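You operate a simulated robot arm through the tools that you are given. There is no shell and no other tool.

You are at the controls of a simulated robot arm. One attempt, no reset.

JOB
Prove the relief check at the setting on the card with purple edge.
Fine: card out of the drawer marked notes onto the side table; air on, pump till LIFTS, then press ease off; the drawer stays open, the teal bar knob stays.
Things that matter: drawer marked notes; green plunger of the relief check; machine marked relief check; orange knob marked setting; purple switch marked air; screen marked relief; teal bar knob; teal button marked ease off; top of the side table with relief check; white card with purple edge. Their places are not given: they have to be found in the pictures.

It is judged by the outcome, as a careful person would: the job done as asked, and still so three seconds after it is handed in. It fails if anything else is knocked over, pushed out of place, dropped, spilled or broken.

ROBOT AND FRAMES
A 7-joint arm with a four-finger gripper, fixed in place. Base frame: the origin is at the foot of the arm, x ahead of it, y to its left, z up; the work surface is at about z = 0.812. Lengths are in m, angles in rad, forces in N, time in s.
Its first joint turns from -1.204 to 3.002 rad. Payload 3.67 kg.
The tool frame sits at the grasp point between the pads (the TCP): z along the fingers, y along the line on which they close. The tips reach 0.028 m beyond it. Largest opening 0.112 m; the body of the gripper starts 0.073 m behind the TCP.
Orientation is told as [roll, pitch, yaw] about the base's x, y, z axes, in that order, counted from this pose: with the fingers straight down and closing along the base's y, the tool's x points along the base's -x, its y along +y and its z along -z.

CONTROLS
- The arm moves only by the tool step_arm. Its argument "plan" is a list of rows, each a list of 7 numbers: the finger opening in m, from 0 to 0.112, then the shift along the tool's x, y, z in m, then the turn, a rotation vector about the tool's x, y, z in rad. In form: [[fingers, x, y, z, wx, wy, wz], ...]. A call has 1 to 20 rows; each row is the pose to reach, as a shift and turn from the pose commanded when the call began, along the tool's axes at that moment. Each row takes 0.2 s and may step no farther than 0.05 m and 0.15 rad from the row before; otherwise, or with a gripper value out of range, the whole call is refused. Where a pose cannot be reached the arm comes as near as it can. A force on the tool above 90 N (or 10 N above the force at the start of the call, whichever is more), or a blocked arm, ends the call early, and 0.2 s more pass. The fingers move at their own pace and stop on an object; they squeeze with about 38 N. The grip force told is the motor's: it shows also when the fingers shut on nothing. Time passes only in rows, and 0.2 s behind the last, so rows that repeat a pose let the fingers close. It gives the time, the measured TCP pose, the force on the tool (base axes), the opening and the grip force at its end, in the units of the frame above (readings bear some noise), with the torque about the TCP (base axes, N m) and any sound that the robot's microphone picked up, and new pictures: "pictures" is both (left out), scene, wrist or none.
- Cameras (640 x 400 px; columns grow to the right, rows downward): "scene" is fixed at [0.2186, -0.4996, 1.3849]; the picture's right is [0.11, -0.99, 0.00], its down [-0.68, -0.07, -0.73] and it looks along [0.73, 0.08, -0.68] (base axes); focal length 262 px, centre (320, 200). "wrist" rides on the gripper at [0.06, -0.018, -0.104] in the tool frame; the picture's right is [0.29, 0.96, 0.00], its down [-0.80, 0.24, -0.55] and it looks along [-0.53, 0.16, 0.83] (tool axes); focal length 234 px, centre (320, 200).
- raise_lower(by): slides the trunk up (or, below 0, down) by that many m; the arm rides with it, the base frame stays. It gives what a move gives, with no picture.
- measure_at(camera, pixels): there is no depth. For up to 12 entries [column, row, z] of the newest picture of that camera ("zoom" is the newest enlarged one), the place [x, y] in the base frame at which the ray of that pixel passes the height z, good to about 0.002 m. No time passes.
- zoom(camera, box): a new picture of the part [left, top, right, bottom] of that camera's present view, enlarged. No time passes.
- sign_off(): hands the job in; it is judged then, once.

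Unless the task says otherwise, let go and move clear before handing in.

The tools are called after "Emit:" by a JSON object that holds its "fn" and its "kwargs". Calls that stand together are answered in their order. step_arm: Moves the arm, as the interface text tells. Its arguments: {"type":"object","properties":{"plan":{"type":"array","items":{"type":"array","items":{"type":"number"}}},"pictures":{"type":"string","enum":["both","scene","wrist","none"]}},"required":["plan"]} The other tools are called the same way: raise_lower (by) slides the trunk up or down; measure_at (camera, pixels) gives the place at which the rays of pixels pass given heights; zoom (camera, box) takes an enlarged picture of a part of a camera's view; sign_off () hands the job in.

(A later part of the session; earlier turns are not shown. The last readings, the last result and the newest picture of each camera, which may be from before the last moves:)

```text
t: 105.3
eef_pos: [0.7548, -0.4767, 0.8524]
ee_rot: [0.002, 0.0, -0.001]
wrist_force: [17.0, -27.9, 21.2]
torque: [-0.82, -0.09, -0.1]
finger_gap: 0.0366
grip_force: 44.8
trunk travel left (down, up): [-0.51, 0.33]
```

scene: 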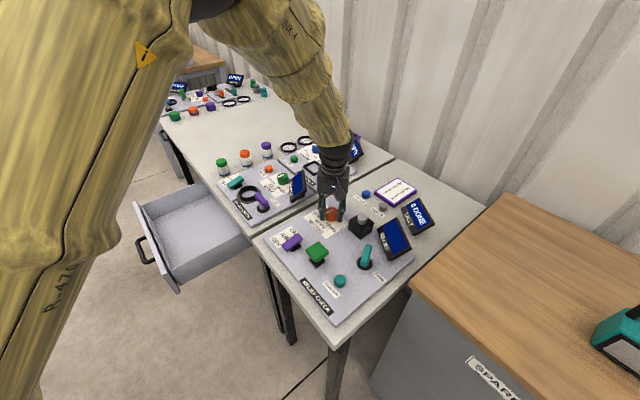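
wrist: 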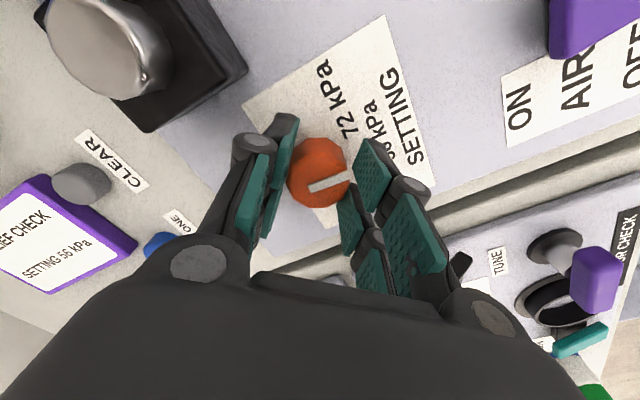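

The pointer moved along with the hand (yaw now 0). I'll release and rise to check where the pointer ended.

Emit:
{"fn": "step_arm", "kwargs": {"plan": [[0.045, 0, 0, 0, 0, 0, -0.0], [0.07, 0, 0, 0, 0, 0, 0], [0.07, 0, 0, 0, 0, 0, 0], [0.07, 0, 0, -0.03, 0, 0, 0], [0.07, 0, 0, -0.07, 0, 0, 0], [0.07, 0, 0, -0.11, 0, 0, 0], [0.07, 0, 0, -0.11, 0, 0, 0]]}}

```text
t: 106.9
eef_pos: [0.7575, -0.4764, 0.9611]
ee_rot: [0.002, 0.002, 0.001]
wrist_force: [1.2, -0.5, -1.5]
torque: [0.04, 0.0, -0.04]
finger_gap: 0.0701
grip_force: 0.0
trunk travel left (down, up): [-0.51, 0.33]
```

scene: 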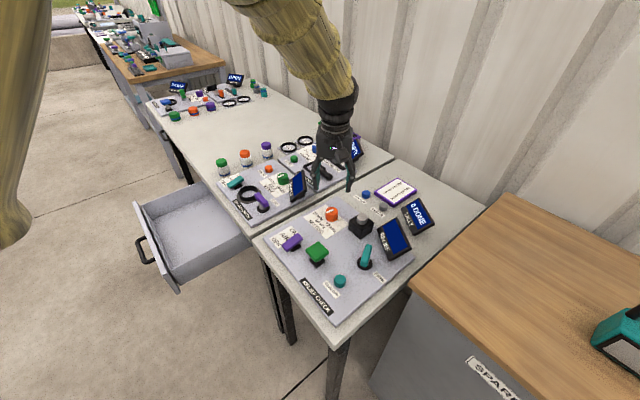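
wrist: 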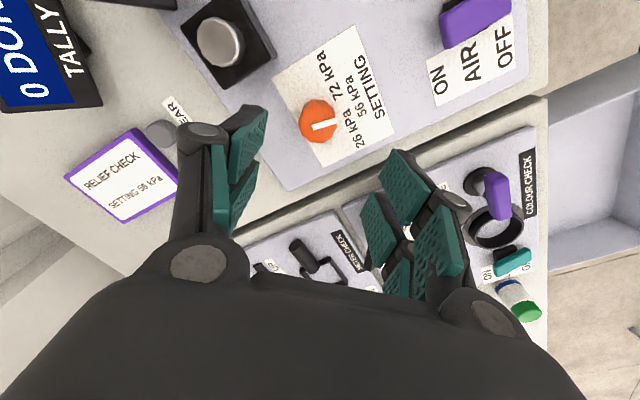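

The pointer now appears aimed at 56 kPa between the 26 and 72 labels; let me zoom to verify the angle.

Emit:
{"fn": "zoom", "kwargs": {"camera": "wrist", "box": [265, 40, 405, 160]}}

Emit:
{"fn": "zoom", "kwargs": {"camera": "scene", "box": [300, 195, 364, 235]}}

Emit:
{"fn": "zoom", "kwargs": {"camera": "scene", "box": [330, 170, 450, 270]}}

```text
3.33 times, centred on (335, 100) of wrist
```

zoom: 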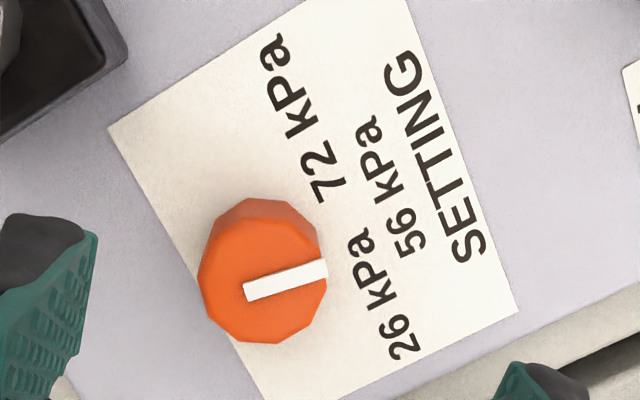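

```text
10.00 times, centred on (332, 215) of scene
```

zoom: 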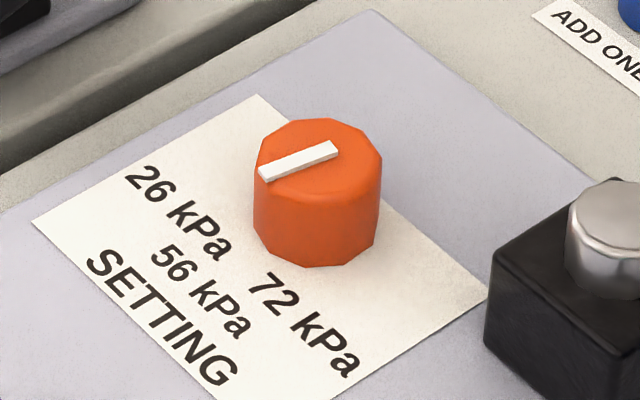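

```text
4.00 times, centred on (390, 220) of scene
```

zoom: 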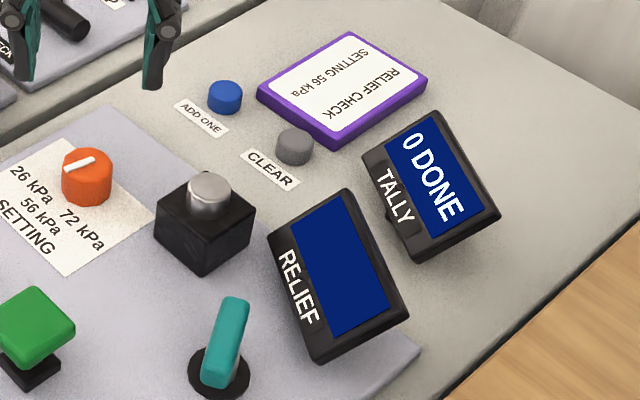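

The pointer has turned to about 122–125° azimuth, whereas 56 kPa lies at about 133° (labels at ≈88°, 133°, 178°), so it slipped some 10° short. I'll measure the knob centre again from here and then correct it.

Emit:
{"fn": "measure_at", "kwargs": {"camera": "wrist", "pixels": [[317.6, 121.6, 0.84], [317.6, 121.6, 0.85], [323, 66, 0.81], [385, 152, 0.81], [297, 135, 0.81], [372, 85, 0.81], [362, 110, 0.81]]}}

Emit:
{"fn": "zoom", "kwargs": {"camera": "wrist", "box": [285, 85, 365, 155]}}

```text
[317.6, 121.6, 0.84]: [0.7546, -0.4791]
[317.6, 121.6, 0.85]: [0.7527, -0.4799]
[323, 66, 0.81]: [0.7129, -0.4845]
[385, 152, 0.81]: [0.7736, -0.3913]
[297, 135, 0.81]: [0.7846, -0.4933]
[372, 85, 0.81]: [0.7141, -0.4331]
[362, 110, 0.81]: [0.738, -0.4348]
```

```text
5.71 times, centred on (325, 120) of wrist
```

zoom: 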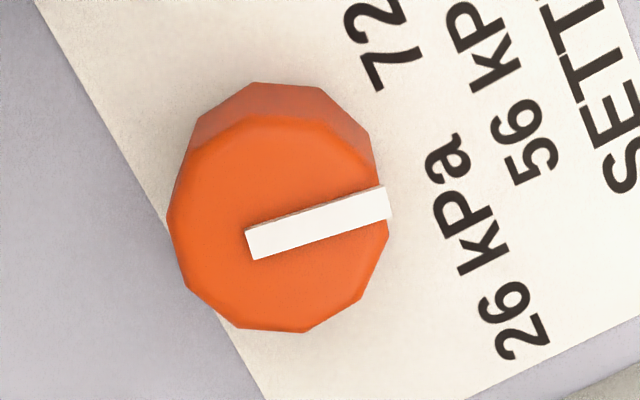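

The pointer is about 11° short of 56 kPa. I'll go down again, grip, and turn a further 17° (allowing for slip), then release and check.

Emit:
{"fn": "step_arm", "kwargs": {"plan": [[0.07, 0.002, 0, 0.04, 0, 0, 0], [0.07, 0.002, 0, 0.08, 0, 0, 0], [0.07, 0.002, 0, 0.1, 0, 0, 0], [0.07, 0.002, 0, 0.109, 0, 0, 0], [0.05, 0.002, 0, 0.109, 0, 0, 0], [0.02, 0.002, 0, 0.109, 0, 0, 0], [0.02, 0.002, 0, 0.109, 0, 0, 0], [0.02, 0.002, 0, 0.109, 0, 0, -0.1], [0.02, 0.002, 0, 0.109, 0, 0, -0.2], [0.02, 0.002, 0, 0.109, 0, 0, -0.3], [0.02, 0.002, 0, 0.109, 0, 0, -0.3]]}}

```text
t: 109.3
eef_pos: [0.7537, -0.4795, 0.8525]
ee_rot: [0.004, -0.005, 0.3]
wrist_force: [3.2, -40.0, 20.5]
torque: [-0.67, -1.14, -0.28]
finger_gap: 0.0366
grip_force: 45.2
trunk travel left (down, up): [-0.51, 0.33]
```

scene: 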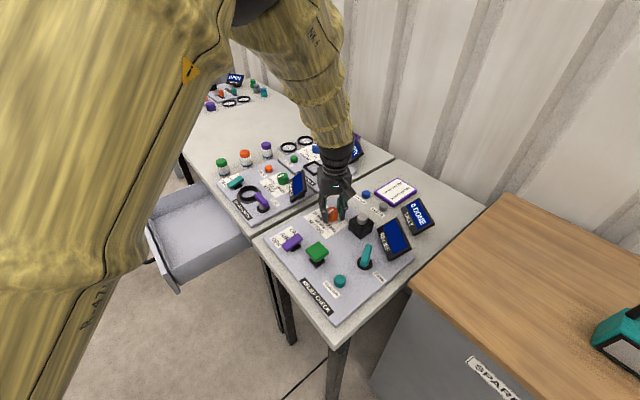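
wrist: 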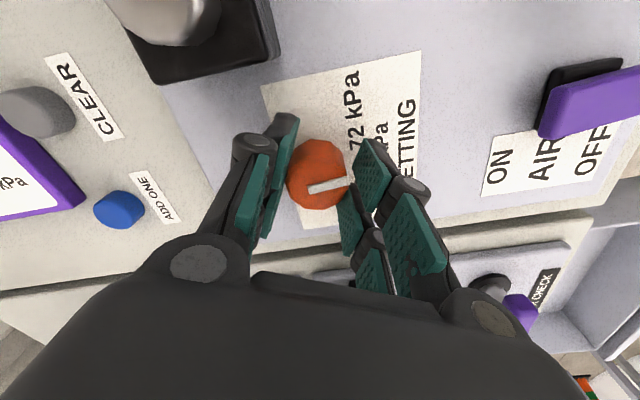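

Gripped and turned. The side force suggests the knob's centre is a few mm toward -y. I'll release, rise and check the pointer.

Emit:
{"fn": "step_arm", "kwargs": {"plan": [[0.045, 0, 0, 0, 0, 0, 0], [0.07, 0, 0, 0, 0, 0, 0], [0.07, 0, 0, 0, 0, 0, 0], [0.07, 0, 0, -0.03, 0, 0, 0], [0.07, 0, 0, -0.07, 0, 0, 0], [0.07, 0, 0, -0.11, 0, 0, 0], [0.07, 0, 0, -0.11, 0, 0, 0]]}}

Emit:
{"fn": "zoom", "kwargs": {"camera": "wrist", "box": [265, 60, 405, 160]}}

Emit:
{"fn": "zoom", "kwargs": {"camera": "scene", "box": [300, 195, 364, 235]}}

```text
t: 110.9
eef_pos: [0.7543, -0.4765, 0.962]
ee_rot: [0.004, -0.001, 0.301]
wrist_force: [0.0, -0.6, 0.5]
torque: [0.06, 0.06, 0.03]
finger_gap: 0.0702
grip_force: 0.1
trunk travel left (down, up): [-0.51, 0.33]
```

scene: 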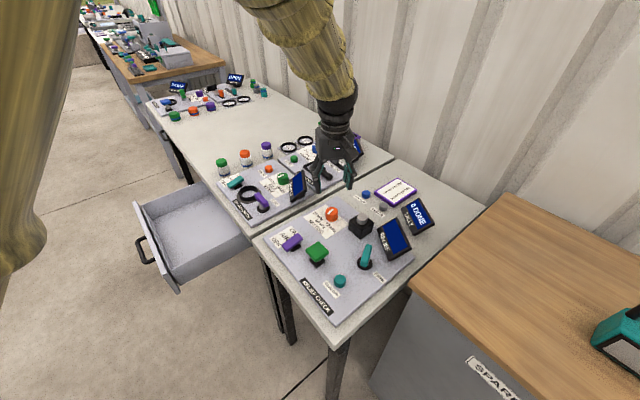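
wrist: 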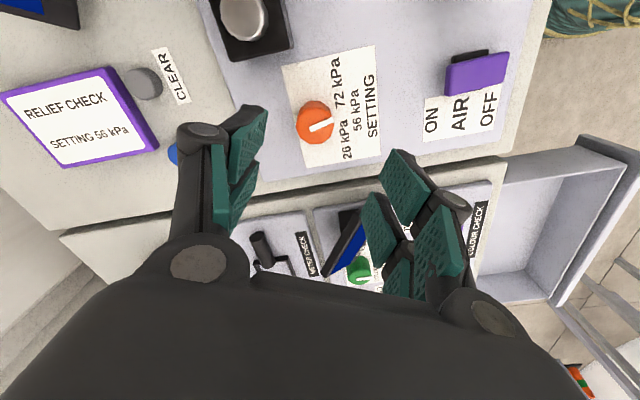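

```text
4.00 times, centred on (335, 110) of wrist
```

zoom: 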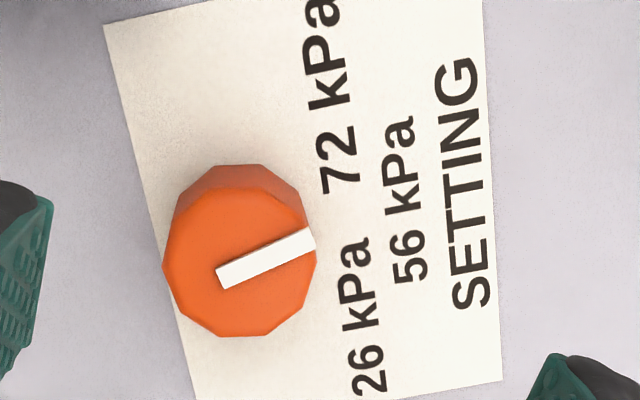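

```text
10.00 times, centred on (332, 215) of scene
```

zoom: 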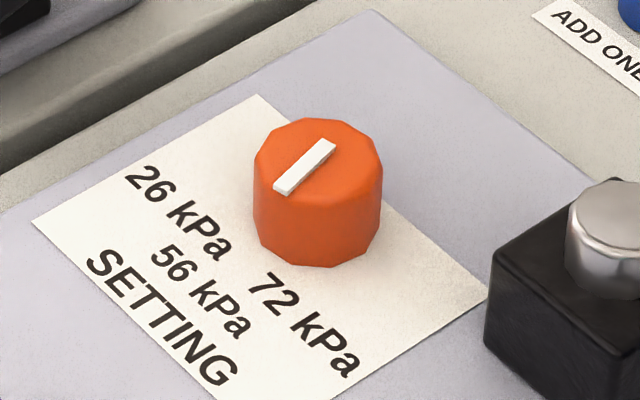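

The pointer is now at about 147–150°, i.e. roughly 14° past 56 kPa (133–135°). I'll grip again, centred 2.5 mm toward -y, and turn back about 12.6°.

Emit:
{"fn": "step_arm", "kwargs": {"plan": [[0.07, 0.0007, -0.0024, 0.04, 0, 0, 0], [0.07, 0.0007, -0.0024, 0.08, 0, 0, 0], [0.07, 0.0007, -0.0024, 0.1, 0, 0, 0], [0.07, 0.0007, -0.0024, 0.109, 0, 0, 0], [0.05, 0.0007, -0.0024, 0.109, 0, 0, 0], [0.02, 0.0007, -0.0024, 0.109, 0, 0, 0], [0.02, 0.0007, -0.0024, 0.109, 0, 0, 0]]}}

Emit:
{"fn": "zoom", "kwargs": {"camera": "wrist", "box": [240, 110, 400, 230]}}

```text
t: 112.5
eef_pos: [0.7544, -0.4809, 0.8548]
ee_rot: [0.003, 0.0, 0.301]
wrist_force: [3.1, -13.3, 5.3]
torque: [-0.47, -0.1, -0.11]
finger_gap: 0.0364
grip_force: 45.1
trunk travel left (down, up): [-0.51, 0.33]
```

scene: 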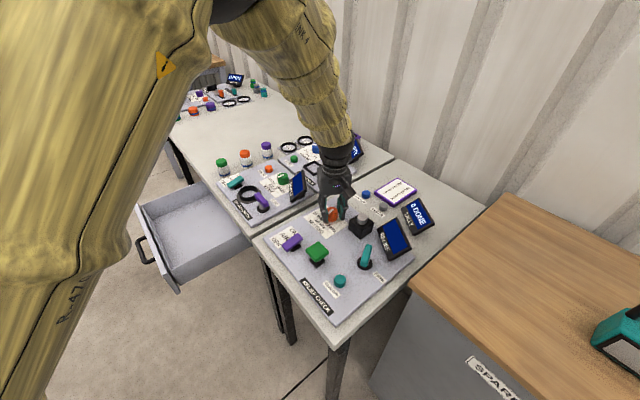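
wrist: 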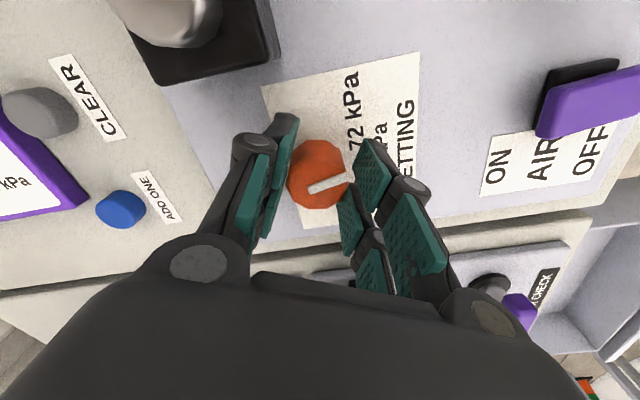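

```text
3.33 times, centred on (320, 170) of wrist
```

zoom: 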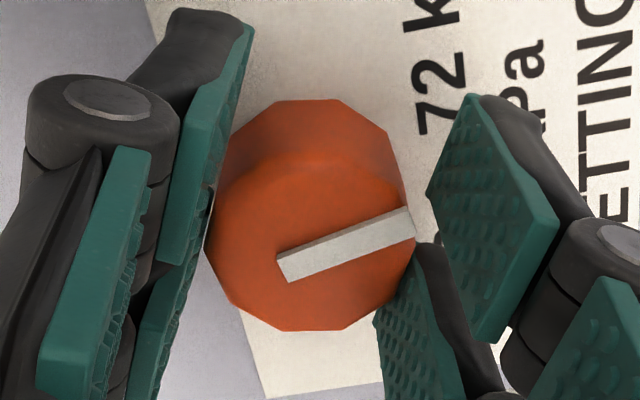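

The earlier overshoot came from the arm springing sideways on release (side load). Now the grip is better centred (13 N left); I'll turn back 14° while shifting 1 mm to relax the side load, and read the force before releasing.

Emit:
{"fn": "step_arm", "kwargs": {"plan": [[0.02, 0, -0.001, 0, 0, 0, 0], [0.02, 0, -0.001, 0, 0, 0, 0.08], [0.02, 0, -0.001, 0, 0, 0, 0.16], [0.02, 0, -0.001, 0, 0, 0, 0.25], [0.02, 0, -0.001, 0, 0, 0, 0.25]]}}

Emit:
{"fn": "zoom", "kwargs": {"camera": "wrist", "box": [240, 110, 400, 230]}}

```text
t: 113.7
eef_pos: [0.754, -0.4768, 0.8538]
ee_rot: [0.003, 0.002, 0.051]
wrist_force: [2.1, -5.1, 9.5]
torque: [0.01, -0.24, 0.01]
finger_gap: 0.0365
grip_force: 44.8
trunk travel left (down, up): [-0.51, 0.33]
```

scene: 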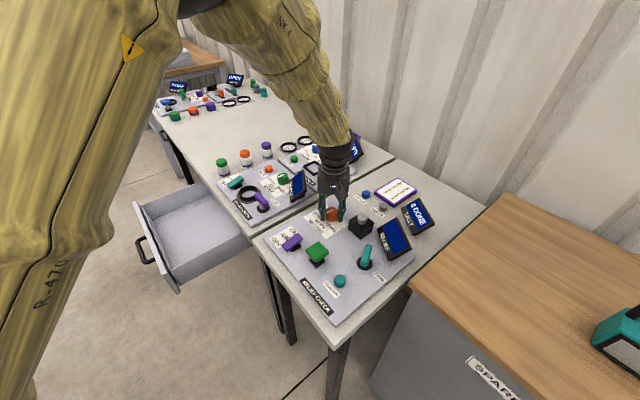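
wrist: 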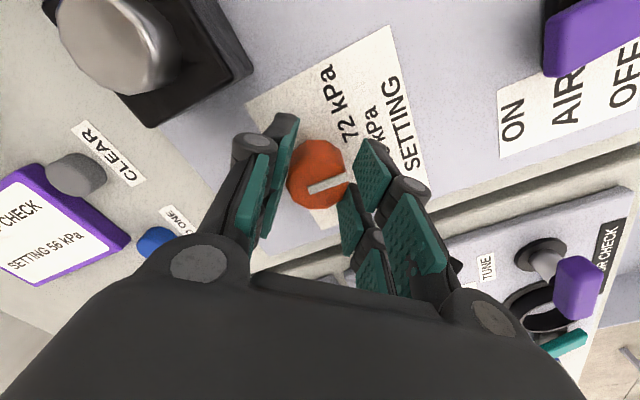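

```text
3.33 times, centred on (320, 170) of wrist
```

zoom: 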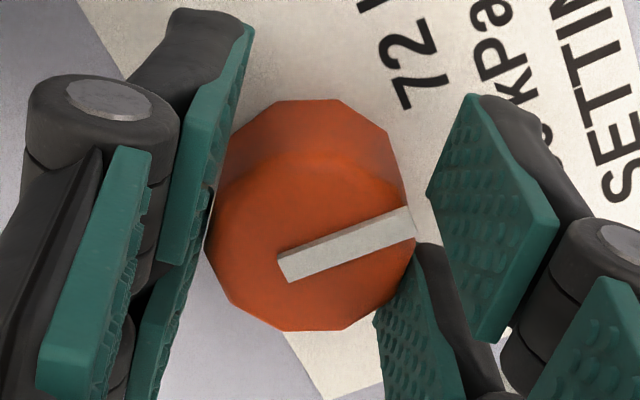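

The side load is now small (≈5 N) and the pointer should sit at about 134°. I'll release and rise to verify.

Emit:
{"fn": "step_arm", "kwargs": {"plan": [[0.045, 0, 0, 0, 0, 0, 0], [0.07, 0, 0, 0, 0, 0, 0], [0.07, 0, 0, 0, 0, 0, 0], [0.07, 0, 0, -0.03, 0, 0, 0], [0.07, 0, 0, -0.07, 0, 0, 0], [0.07, 0, 0, -0.11, 0, 0, 0], [0.07, 0, 0, -0.11, 0, 0, 0]]}}

Emit:
{"fn": "zoom", "kwargs": {"camera": "wrist", "box": [265, 60, 405, 160]}}

Emit:
{"fn": "zoom", "kwargs": {"camera": "scene", "box": [300, 195, 364, 235]}}

```text
t: 115.3
eef_pos: [0.7533, -0.4784, 0.9605]
ee_rot: [0.003, 0.002, 0.048]
wrist_force: [0.3, 0.6, 0.4]
torque: [0.04, 0.0, 0.01]
finger_gap: 0.0699
grip_force: 0.0
trunk travel left (down, up): [-0.51, 0.33]
```

scene: 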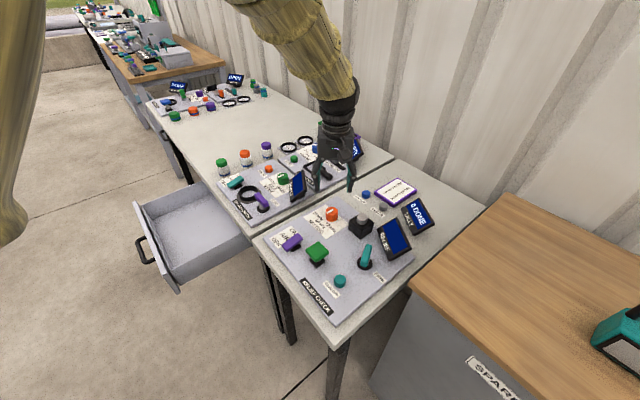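
wrist: 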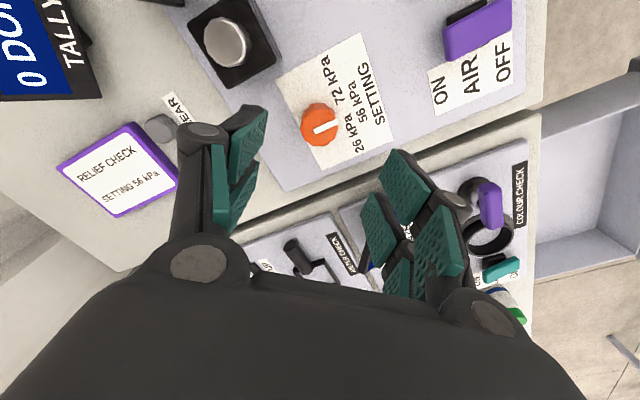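

```text
4.00 times, centred on (335, 110) of wrist
```

zoom: 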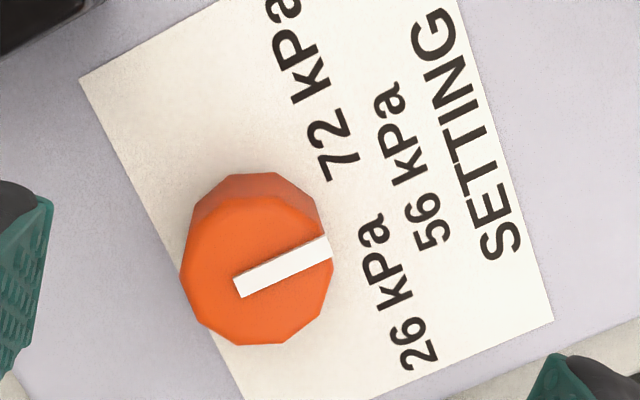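

```text
10.00 times, centred on (332, 215) of scene
```

zoom: 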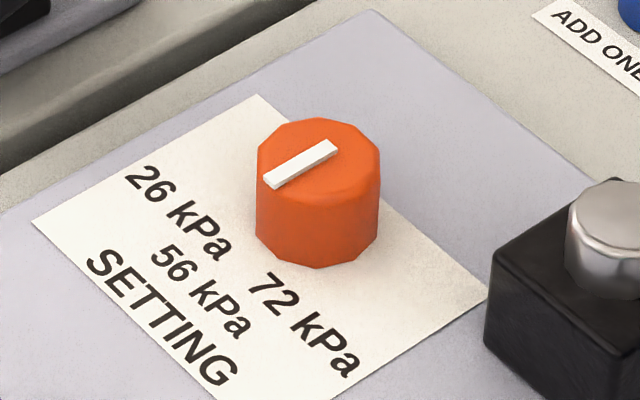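

Both views now put the pointer straight at 56 kPa (scene ≈136°, wrist within ~1° of the label axis). Next is the AIR switch; I'll move toward it for a closer look at its shape and tilt.

Emit:
{"fn": "step_arm", "kwargs": {"plan": [[0.05, 0.03, 0.028, -0.01, 0, 0, 0], [0.02, 0.06, 0.057, -0.02, 0, 0, 0], [0.0, 0.09, 0.085, -0.03, 0, 0, 0], [0.0, 0.118, 0.114, -0.03, 0, 0, 0], [0.0, 0.135, 0.114, -0.03, 0, 0, 0], [0.0, 0.135, 0.114, -0.03, 0, 0, 0]]}}

Emit:
{"fn": "zoom", "kwargs": {"camera": "scene", "box": [272, 225, 320, 265]}}

```text
t: 116.7
eef_pos: [0.6122, -0.372, 0.9933]
ee_rot: [0.001, -0.001, 0.051]
wrist_force: [0.2, 0.0, -0.5]
torque: [0.02, 0.01, -0.01]
finger_gap: 0.0
grip_force: 35.8
trunk travel left (down, up): [-0.51, 0.33]
```

scene: 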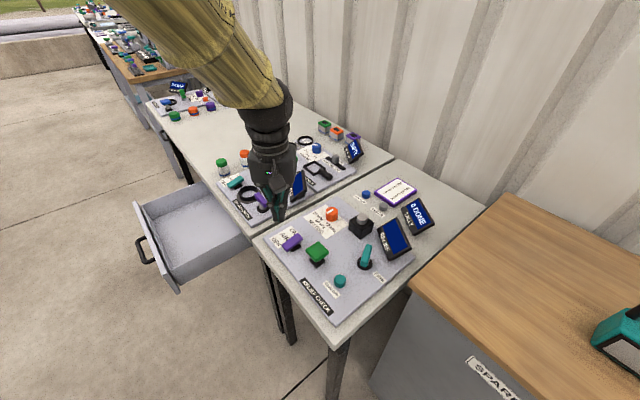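
wrist: 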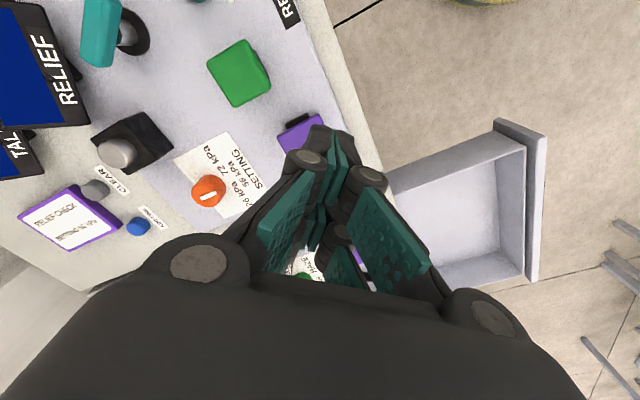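

```text
10.00 times, centred on (296, 245) of scene
```

zoom: 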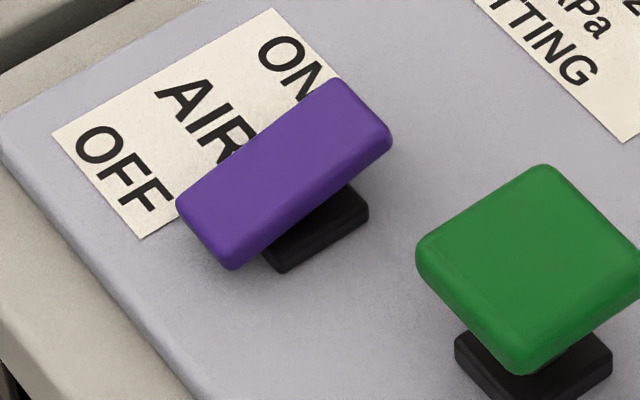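

The AIR switch is a rocker: its OFF end (front) is down and its ON end (back) is raised, so I must press the ON end. I'll measure the rocker's ends and pivot, as well as the plunger and ease-off button.

Emit:
{"fn": "measure_at", "kwargs": {"camera": "scene", "pixels": [[299, 237, 0.84], [299, 237, 0.85], [299, 237, 0.86], [286, 247.5, 0.83], [286, 247.5, 0.84], [295.5, 247.5, 0.82], [292.5, 242.5, 0.845], [317, 249.5, 0.85], [317, 249.5, 0.87], [317, 264, 0.82], [340, 279, 0.83], [340, 283, 0.815]]}}

Emit:
{"fn": "zoom", "kwargs": {"camera": "wrist", "box": [190, 0, 350, 180]}}

```text
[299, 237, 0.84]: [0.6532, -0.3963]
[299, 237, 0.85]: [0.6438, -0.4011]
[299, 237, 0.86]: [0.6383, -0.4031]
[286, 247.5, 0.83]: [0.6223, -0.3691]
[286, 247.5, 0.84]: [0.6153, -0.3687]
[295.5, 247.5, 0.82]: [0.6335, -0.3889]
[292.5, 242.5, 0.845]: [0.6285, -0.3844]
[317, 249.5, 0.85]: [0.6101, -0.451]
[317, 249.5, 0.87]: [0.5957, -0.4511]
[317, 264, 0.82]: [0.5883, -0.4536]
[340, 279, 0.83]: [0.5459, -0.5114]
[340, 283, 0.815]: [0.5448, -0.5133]
```

```text
2.22 times, centred on (270, 90) of wrist
```

zoom: 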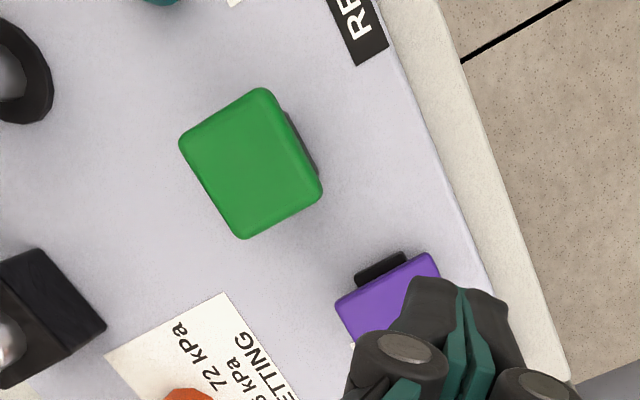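

I'll turn to yaw +45° (thin side of the closed fingertips along the rocker's length) and shift so the camera sees the rocker clearly, and meanwhile triangulate the plunger from this view.

Emit:
{"fn": "measure_at", "kwargs": {"camera": "wrist", "pixels": [[238.5, 73.3, 0.84], [238.5, 73.3, 0.85], [238.5, 73.3, 0.86], [238.5, 73.3, 0.87], [238.5, 73.3, 0.88]]}}

Emit:
{"fn": "measure_at", "kwargs": {"camera": "scene", "pixels": [[317.1, 251.3, 0.84], [317.1, 251.3, 0.85], [317.1, 251.3, 0.86], [317.1, 251.3, 0.87], [317.1, 251.3, 0.88]]}}

Emit:
{"fn": "step_arm", "kwargs": {"plan": [[0.0, -0.0139, 0.0047, 0.004, 0, 0, -0.147], [0.0, -0.0277, 0.0094, 0.008, 0, 0, -0.294], [0.0, -0.0416, 0.0141, 0.012, 0, 0, -0.44], [0.0, -0.0554, 0.0188, 0.016, 0, 0, -0.587], [0.0, -0.0693, 0.0235, 0.02, 0, 0, -0.734], [0.0, -0.0693, 0.0235, 0.02, 0, 0, -0.734]]}}

```text
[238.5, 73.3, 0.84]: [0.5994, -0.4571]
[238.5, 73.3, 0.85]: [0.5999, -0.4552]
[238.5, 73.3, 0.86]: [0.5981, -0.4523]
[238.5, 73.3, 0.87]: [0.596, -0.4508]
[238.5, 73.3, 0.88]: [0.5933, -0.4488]
```

```text
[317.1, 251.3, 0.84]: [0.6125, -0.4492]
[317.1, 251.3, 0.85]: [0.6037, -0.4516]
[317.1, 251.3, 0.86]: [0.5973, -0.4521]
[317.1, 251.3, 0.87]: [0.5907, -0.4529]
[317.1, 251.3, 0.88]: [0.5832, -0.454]
```

```text
t: 118.1
eef_pos: [0.6804, -0.3439, 0.9752]
ee_rot: [0.001, -0.002, 0.785]
wrist_force: [-0.4, -1.2, 0.0]
torque: [-0.04, -0.01, 0.02]
finger_gap: 0.0
grip_force: 36.0
trunk travel left (down, up): [-0.51, 0.33]
```

scene: 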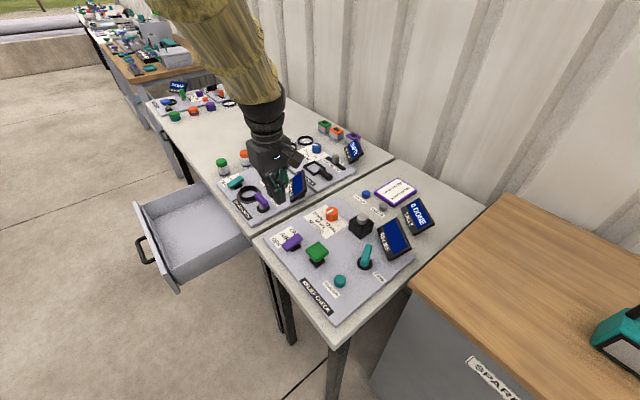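
wrist: 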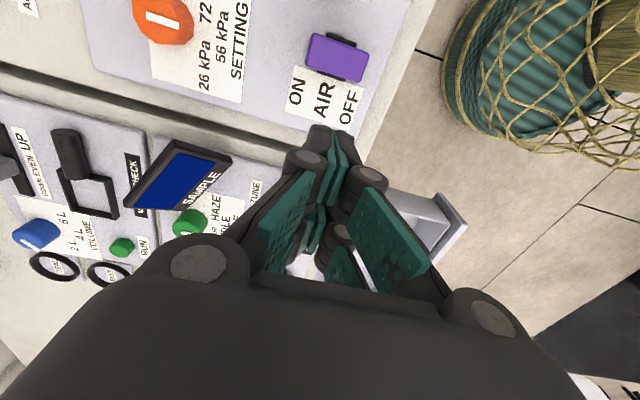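

The plunger top triangulates nicely to (0.598, -0.452, 0.860). The rocker is now clearly visible at (338, 57); let me zoom and measure it.

Emit:
{"fn": "zoom", "kwargs": {"camera": "wrist", "box": [270, 10, 400, 130]}}

```text
3.33 times, centred on (335, 70) of wrist
```

zoom: 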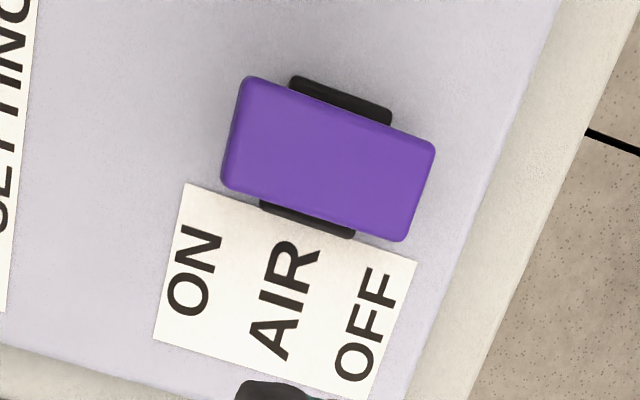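

Emit:
{"fn": "measure_at", "kwargs": {"camera": "wrist", "pixels": [[308.6, 50.2, 0.83], [308.6, 50.2, 0.84], [308.6, 50.2, 0.85], [308.6, 50.2, 0.86], [364.4, 67.6, 0.82], [364.4, 67.6, 0.83], [364.4, 67.6, 0.84]]}}

Emit:
{"fn": "measure_at", "kwargs": {"camera": "scene", "pixels": [[300.3, 236, 0.83], [300.3, 236, 0.84], [300.3, 236, 0.85], [300.3, 236, 0.86], [284.6, 248.2, 0.82], [284.6, 248.2, 0.83], [284.6, 248.2, 0.84]]}}

```text
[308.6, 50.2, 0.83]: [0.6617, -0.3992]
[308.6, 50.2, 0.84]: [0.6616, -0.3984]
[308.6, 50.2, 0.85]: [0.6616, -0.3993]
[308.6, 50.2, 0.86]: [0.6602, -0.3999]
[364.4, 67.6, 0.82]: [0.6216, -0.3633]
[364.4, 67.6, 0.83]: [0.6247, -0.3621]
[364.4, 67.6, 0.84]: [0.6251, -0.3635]
```

```text
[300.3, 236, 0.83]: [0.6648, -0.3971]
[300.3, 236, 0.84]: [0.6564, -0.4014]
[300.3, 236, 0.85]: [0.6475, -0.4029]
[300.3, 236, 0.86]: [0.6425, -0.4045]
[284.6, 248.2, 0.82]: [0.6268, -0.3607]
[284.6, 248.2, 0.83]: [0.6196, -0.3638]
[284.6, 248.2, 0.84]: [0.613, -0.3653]
```

The rocker's ON edge is at (0.661, -0.399, 0.834) and its OFF edge at (0.623, -0.363, 0.825). I'll bring the closed fingertips above a point 7 mm inside the ON edge, (0.657, -0.394), just above contact.

Emit:
{"fn": "step_arm", "kwargs": {"plan": [[0.0, 0.0174, -0.0062, 0.01, 0, 0, 0], [0.0, 0.0348, -0.0125, 0.02, 0, 0, 0], [0.0, 0.0522, -0.0187, 0.03, 0, 0, 0], [0.0, 0.0522, -0.0187, 0.06, 0, 0, 0], [0.0, 0.0522, -0.0187, 0.09, 0, 0, 0], [0.0, 0.0522, -0.0187, 0.105, 0, 0, 0], [0.0, 0.0522, -0.0187, 0.105, 0, 0, 0]]}}

Emit:
{"fn": "zoom", "kwargs": {"camera": "scene", "box": [260, 190, 340, 260]}}

```text
t: 119.7
eef_pos: [0.6577, -0.3943, 0.8684]
ee_rot: [0.002, -0.003, 0.787]
wrist_force: [0.0, -0.1, 0.6]
torque: [-0.03, 0.03, 0.01]
finger_gap: 0.0
grip_force: 35.6
trunk travel left (down, up): [-0.51, 0.33]
```

scene: 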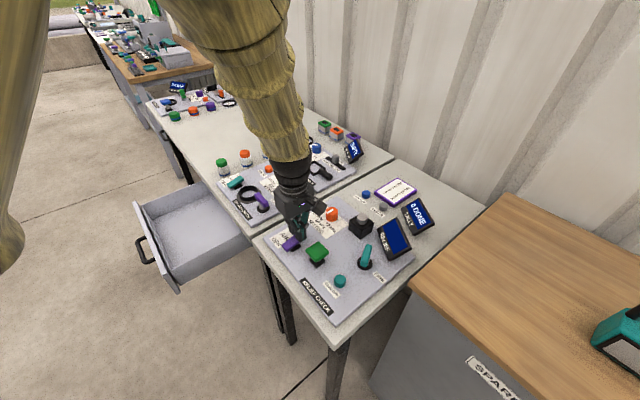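
wrist: 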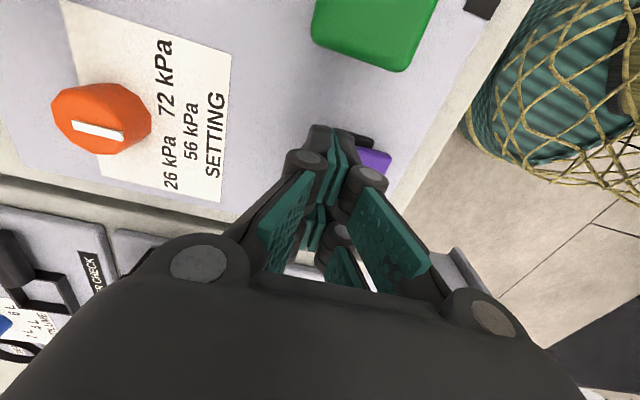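

```text
5.71 times, centred on (300, 225) of scene
```

zoom: 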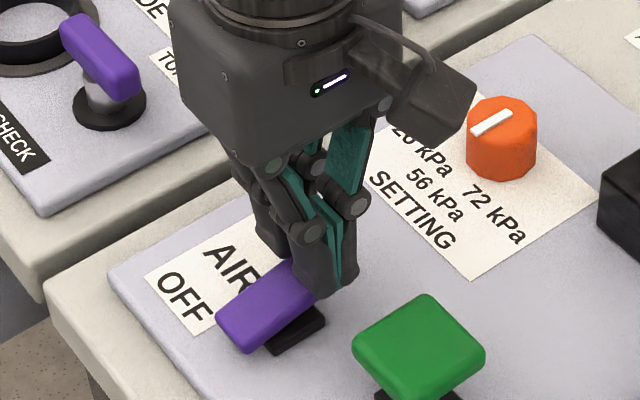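

The fingertips are over the rocker's ON end. I'll press down gently in 3 mm steps and listen.

Emit:
{"fn": "step_arm", "kwargs": {"plan": [[0.0, 0, 0, 0.004, 0, 0, 0], [0.0, 0, 0, 0.008, 0, 0, 0], [0.0, 0, 0, 0.011, 0, 0, 0], [0.0, 0, 0, 0.014, 0, 0, 0]], "pictures": "scene"}}

Emit:
{"fn": "zoom", "kwargs": {"camera": "scene", "box": [260, 190, 440, 280]}}

```text
t: 120.7
eef_pos: [0.6572, -0.3951, 0.8578]
ee_rot: [-0.004, -0.004, 0.784]
wrist_force: [-0.3, -5.4, 23.3]
torque: [-0.05, 0.12, 0.04]
finger_gap: 0.0001
grip_force: 35.4
trunk travel left (down, up): [-0.51, 0.33]
heard: click
```

scene: 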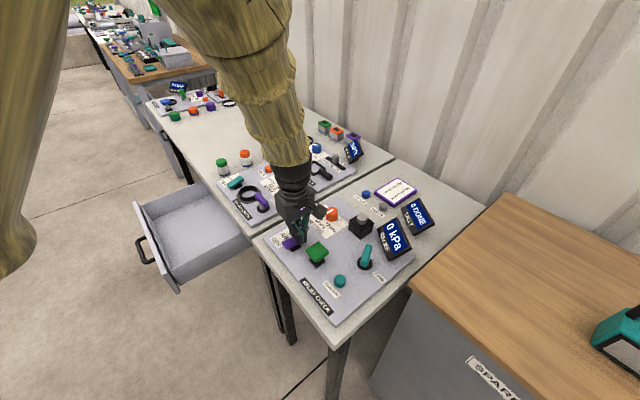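

```text
3.56 times, centred on (350, 235) of scene
```

zoom: 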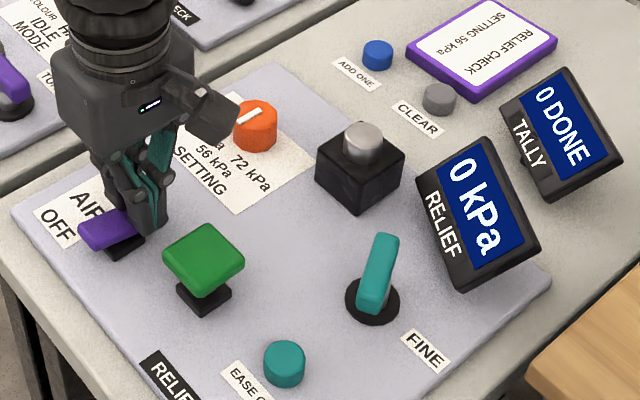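

A click was heard and the RELIEF screen now reads 0 kPa, so the air is on. Next I'll lift off and move over the green plunger at (0.598, -0.452).

Emit:
{"fn": "step_arm", "kwargs": {"plan": [[0.0, 0, 0, -0.03, 0, 0, 0], [0.0, 0, 0, -0.06, 0, 0, 0], [0.0, 0.041, 0.0008, -0.06, 0, 0, 0], [0.0, 0.0821, 0.0016, -0.06, 0, 0, 0], [0.0, 0.0821, 0.0016, -0.055, 0, 0, 0]]}}

Emit:
{"fn": "zoom", "kwargs": {"camera": "scene", "box": [260, 190, 440, 300]}}

```text
t: 121.9
eef_pos: [0.5968, -0.4525, 0.9079]
ee_rot: [0.002, 0.001, 0.784]
wrist_force: [-0.9, -0.8, 0.1]
torque: [-0.03, 0.01, 0.02]
finger_gap: 0.0
grip_force: 35.4
trunk travel left (down, up): [-0.51, 0.33]
```

scene: 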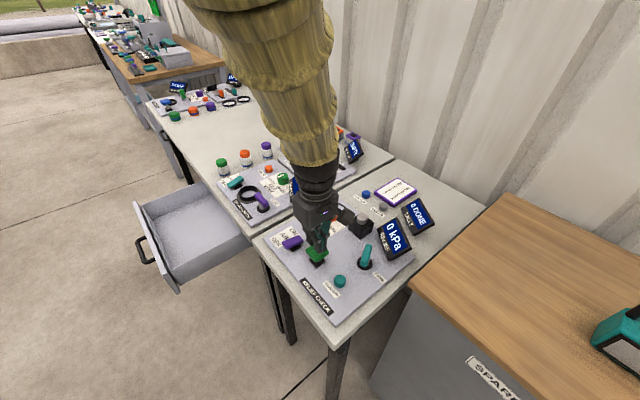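
wrist: 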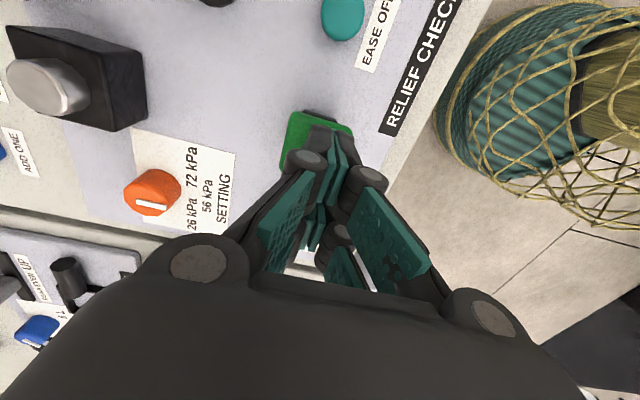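

```text
3.56 times, centred on (350, 245) of scene
```

zoom: 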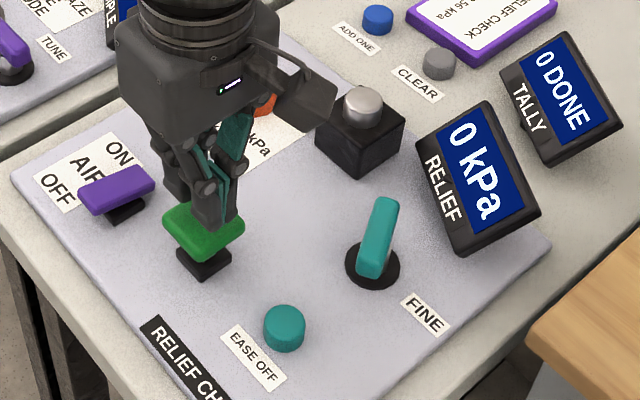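

The rocker stays in ON. The fingertips are centred over the green plunger; I'll press down in steps and watch the screen.

Emit:
{"fn": "step_arm", "kwargs": {"plan": [[0.0, 0, 0, 0.015, 0, 0, 0], [0.0, 0, 0, 0.022, 0, 0, 0], [0.0, 0, 0, 0.028, 0, 0, 0], [0.0, 0, 0, 0.033, 0, 0, 0]], "pictures": "scene"}}

Emit:
{"fn": "zoom", "kwargs": {"camera": "scene", "box": [260, 190, 440, 300]}}

```text
t: 122.9
eef_pos: [0.5979, -0.4522, 0.8764]
ee_rot: [0.001, -0.001, 0.787]
wrist_force: [-0.3, 0.0, 2.9]
torque: [-0.01, 0.01, -0.01]
finger_gap: 0.006
grip_force: 36.0
trunk travel left (down, up): [-0.51, 0.33]
```

scene: 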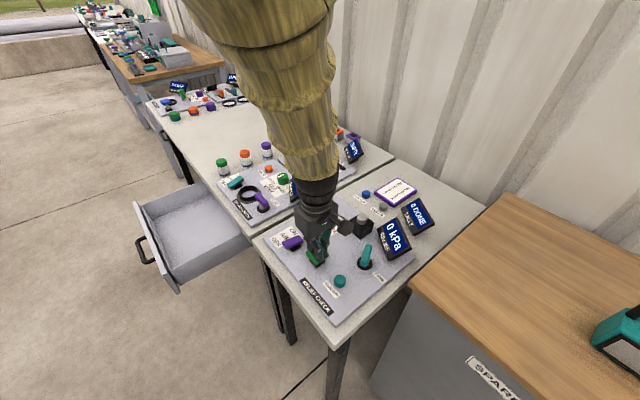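

```text
3.56 times, centred on (350, 245) of scene
```

zoom: 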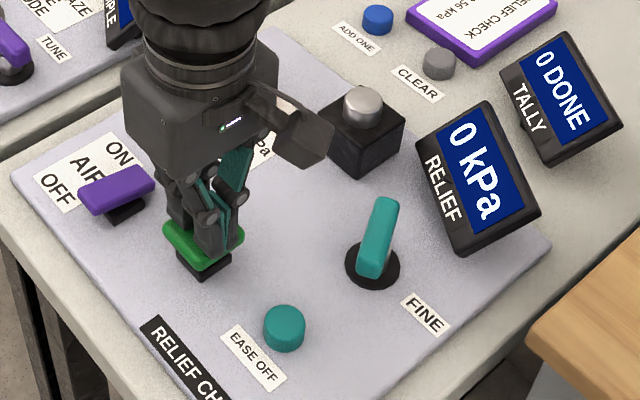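

The plunger is partly down with a light spring (3 N) and still 0 kPa. I'll press further to its stop.

Emit:
{"fn": "step_arm", "kwargs": {"plan": [[0.0, 0, 0, 0.005, 0, 0, 0], [0.0, 0, 0, 0.009, 0, 0, 0], [0.0, 0, 0, 0.012, 0, 0, 0]], "pictures": "scene"}}

Emit:
{"fn": "zoom", "kwargs": {"camera": "scene", "box": [260, 190, 440, 300]}}

```text
t: 123.7
eef_pos: [0.5977, -0.4513, 0.8651]
ee_rot: [0.001, -0.002, 0.783]
wrist_force: [1.6, -0.2, 4.3]
torque: [-0.01, -0.06, -0.03]
finger_gap: 0.0058
grip_force: 35.6
trunk travel left (down, up): [-0.51, 0.33]
```

scene: 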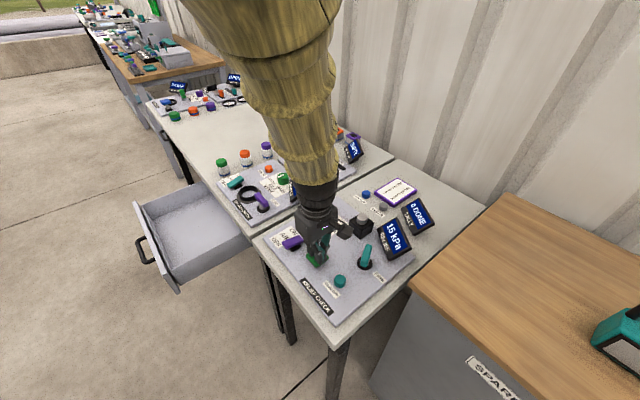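

```text
3.56 times, centred on (350, 245) of scene
```

zoom: 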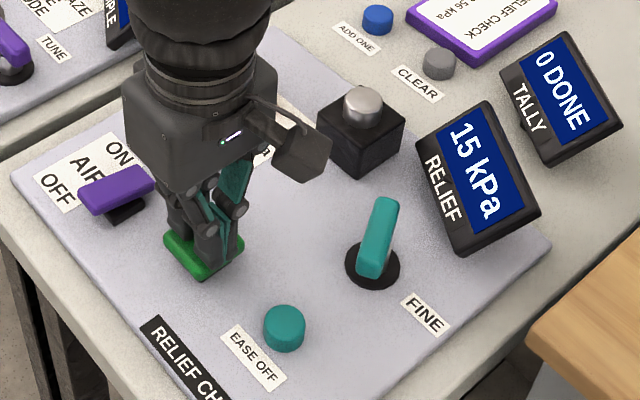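

One full stroke gives 15 kPa. I'll let the plunger come up fully and press it again, one stroke at a time, watching the screen.

Emit:
{"fn": "step_arm", "kwargs": {"plan": [[0.0, 0, 0, -0.015, 0, 0, 0], [0.0, 0, 0, -0.032, 0, 0, 0], [0.0, 0, 0, -0.032, 0, 0, 0], [0.0, 0, 0, -0.018, 0, 0, 0], [0.0, 0, 0, -0.008, 0, 0, 0], [0.0, 0, 0, 0.0, 0, 0, 0]], "pictures": "scene"}}

Emit:
{"fn": "zoom", "kwargs": {"camera": "scene", "box": [260, 190, 440, 300]}}

```text
t: 125.1
eef_pos: [0.5983, -0.4514, 0.8648]
ee_rot: [-0.001, -0.003, 0.785]
wrist_force: [-0.6, -0.7, 2.8]
torque: [-0.08, 0.03, 0.02]
finger_gap: 0.006
grip_force: 35.9
trunk travel left (down, up): [-0.51, 0.33]
```

scene: 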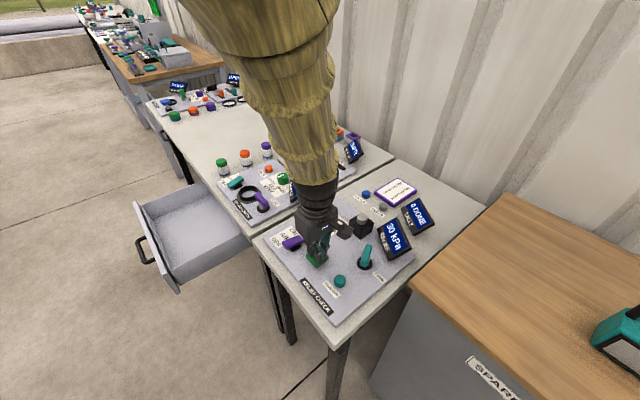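

```text
3.56 times, centred on (350, 245) of scene
```

zoom: 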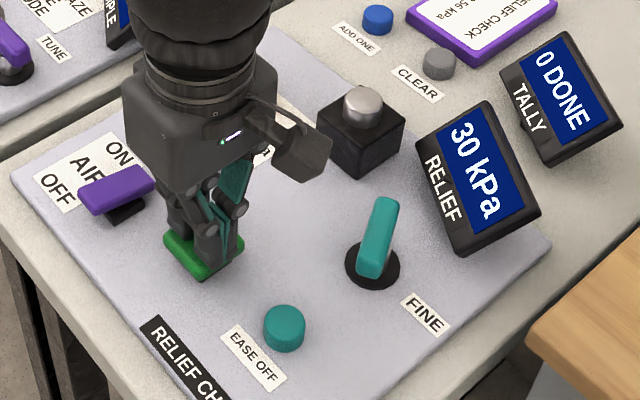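

The screen reads 30 kPa after the second stroke. A third stroke, the same way.

Emit:
{"fn": "step_arm", "kwargs": {"plan": [[0.0, 0, 0, -0.015, 0, 0, 0], [0.0, 0, 0, -0.032, 0, 0, 0], [0.0, 0, 0, -0.032, 0, 0, 0], [0.0, 0, 0, -0.018, 0, 0, 0], [0.0, 0, 0, -0.008, 0, 0, 0], [0.0, 0, 0, 0.0, 0, 0, 0]], "pictures": "scene"}}

Emit:
{"fn": "zoom", "kwargs": {"camera": "scene", "box": [260, 190, 440, 300]}}

```text
t: 126.5
eef_pos: [0.5982, -0.4512, 0.8644]
ee_rot: [-0.001, -0.002, 0.782]
wrist_force: [0.2, -3.3, 3.1]
torque: [-0.05, 0.03, -0.01]
finger_gap: 0.006
grip_force: 35.4
trunk travel left (down, up): [-0.51, 0.33]
```

scene: 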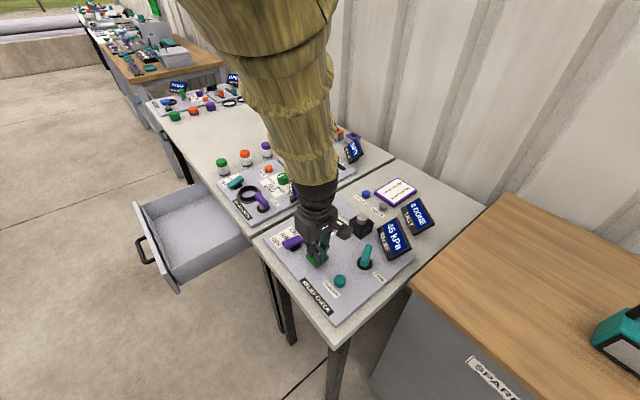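

```text
3.56 times, centred on (350, 245) of scene
```

zoom: 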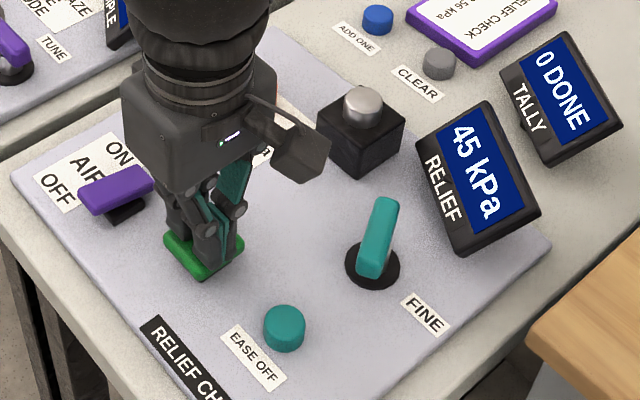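

45 kPa now, still below the 56 kPa setting. A fourth stroke should make it lift.

Emit:
{"fn": "step_arm", "kwargs": {"plan": [[0.0, 0, 0, -0.015, 0, 0, 0], [0.0, 0, 0, -0.032, 0, 0, 0], [0.0, 0, 0, -0.032, 0, 0, 0], [0.0, 0, 0, -0.018, 0, 0, 0], [0.0, 0, 0, -0.008, 0, 0, 0], [0.0, 0, 0, 0.0, 0, 0, 0]], "pictures": "scene"}}

Emit:
{"fn": "zoom", "kwargs": {"camera": "scene", "box": [260, 190, 440, 300]}}

```text
t: 127.9
eef_pos: [0.5991, -0.4514, 0.8662]
ee_rot: [0.0, -0.002, 0.785]
wrist_force: [1.8, 1.5, 2.7]
torque: [0.02, -0.04, 0.01]
finger_gap: 0.006
grip_force: 35.6
trunk travel left (down, up): [-0.51, 0.33]
```

scene: 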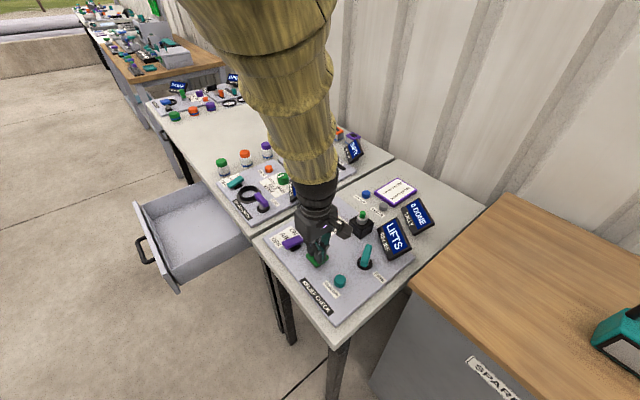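

```text
3.56 times, centred on (350, 245) of scene
```

zoom: 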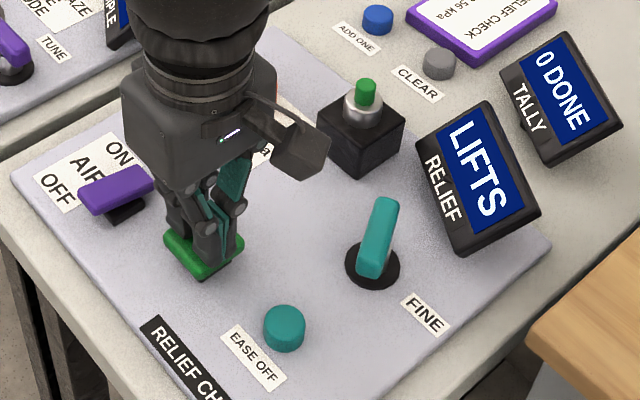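

The screen shows LIFTS and the valve has popped up. I'll lift off the plunger and look at the EASE OFF button from here to triangulate it.

Emit:
{"fn": "step_arm", "kwargs": {"plan": [[0.0, 0, 0, -0.015, 0, 0, 0], [0.0, 0, 0, -0.035, 0, 0, 0], [0.0, 0, 0, -0.065, 0, 0, 0], [0.0, 0.02, -0.002, -0.085, 0, 0, 0], [0.0, 0.035, -0.003, -0.085, 0, 0, 0], [0.0, 0.035, -0.003, -0.085, 0, 0, 0]]}}

Emit:
{"fn": "zoom", "kwargs": {"camera": "wrist", "box": [270, 0, 400, 110]}}

Emit:
{"fn": "zoom", "kwargs": {"camera": "scene", "box": [300, 200, 440, 300]}}

```text
t: 129.3
eef_pos: [0.574, -0.4798, 0.95]
ee_rot: [0.001, -0.002, 0.784]
wrist_force: [0.4, -0.3, 0.6]
torque: [0.01, 0.0, 0.02]
finger_gap: 0.0
grip_force: 35.6
trunk travel left (down, up): [-0.51, 0.33]
```

scene: 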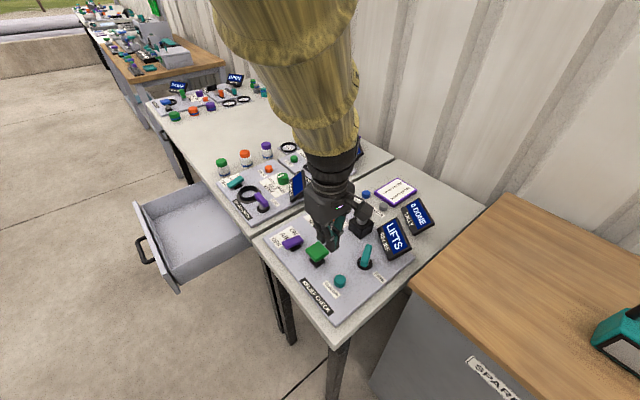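
wrist: 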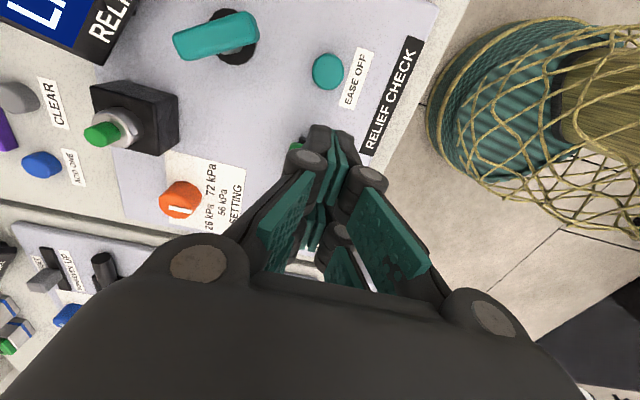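

```text
3.64 times, centred on (335, 55) of wrist
```

zoom: 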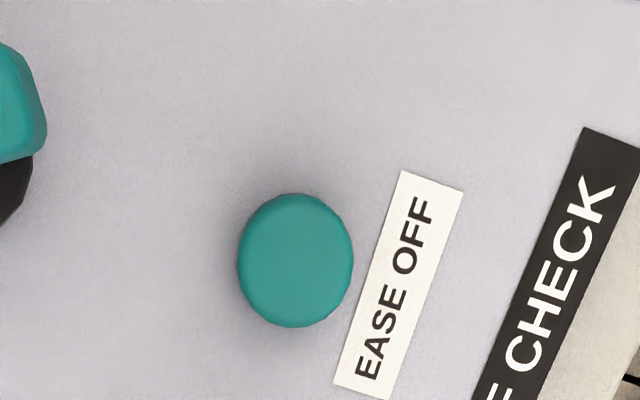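

```text
4.00 times, centred on (370, 250) of scene
```

zoom: 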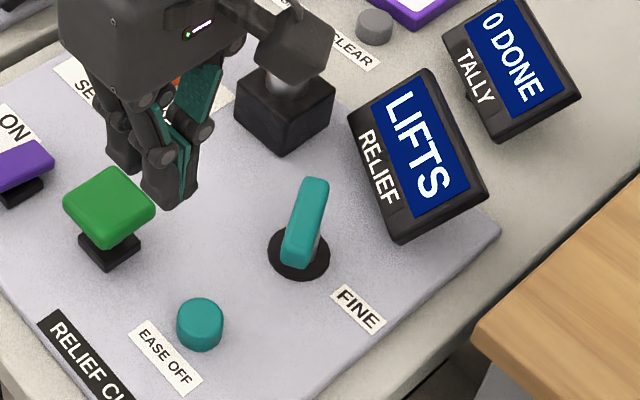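

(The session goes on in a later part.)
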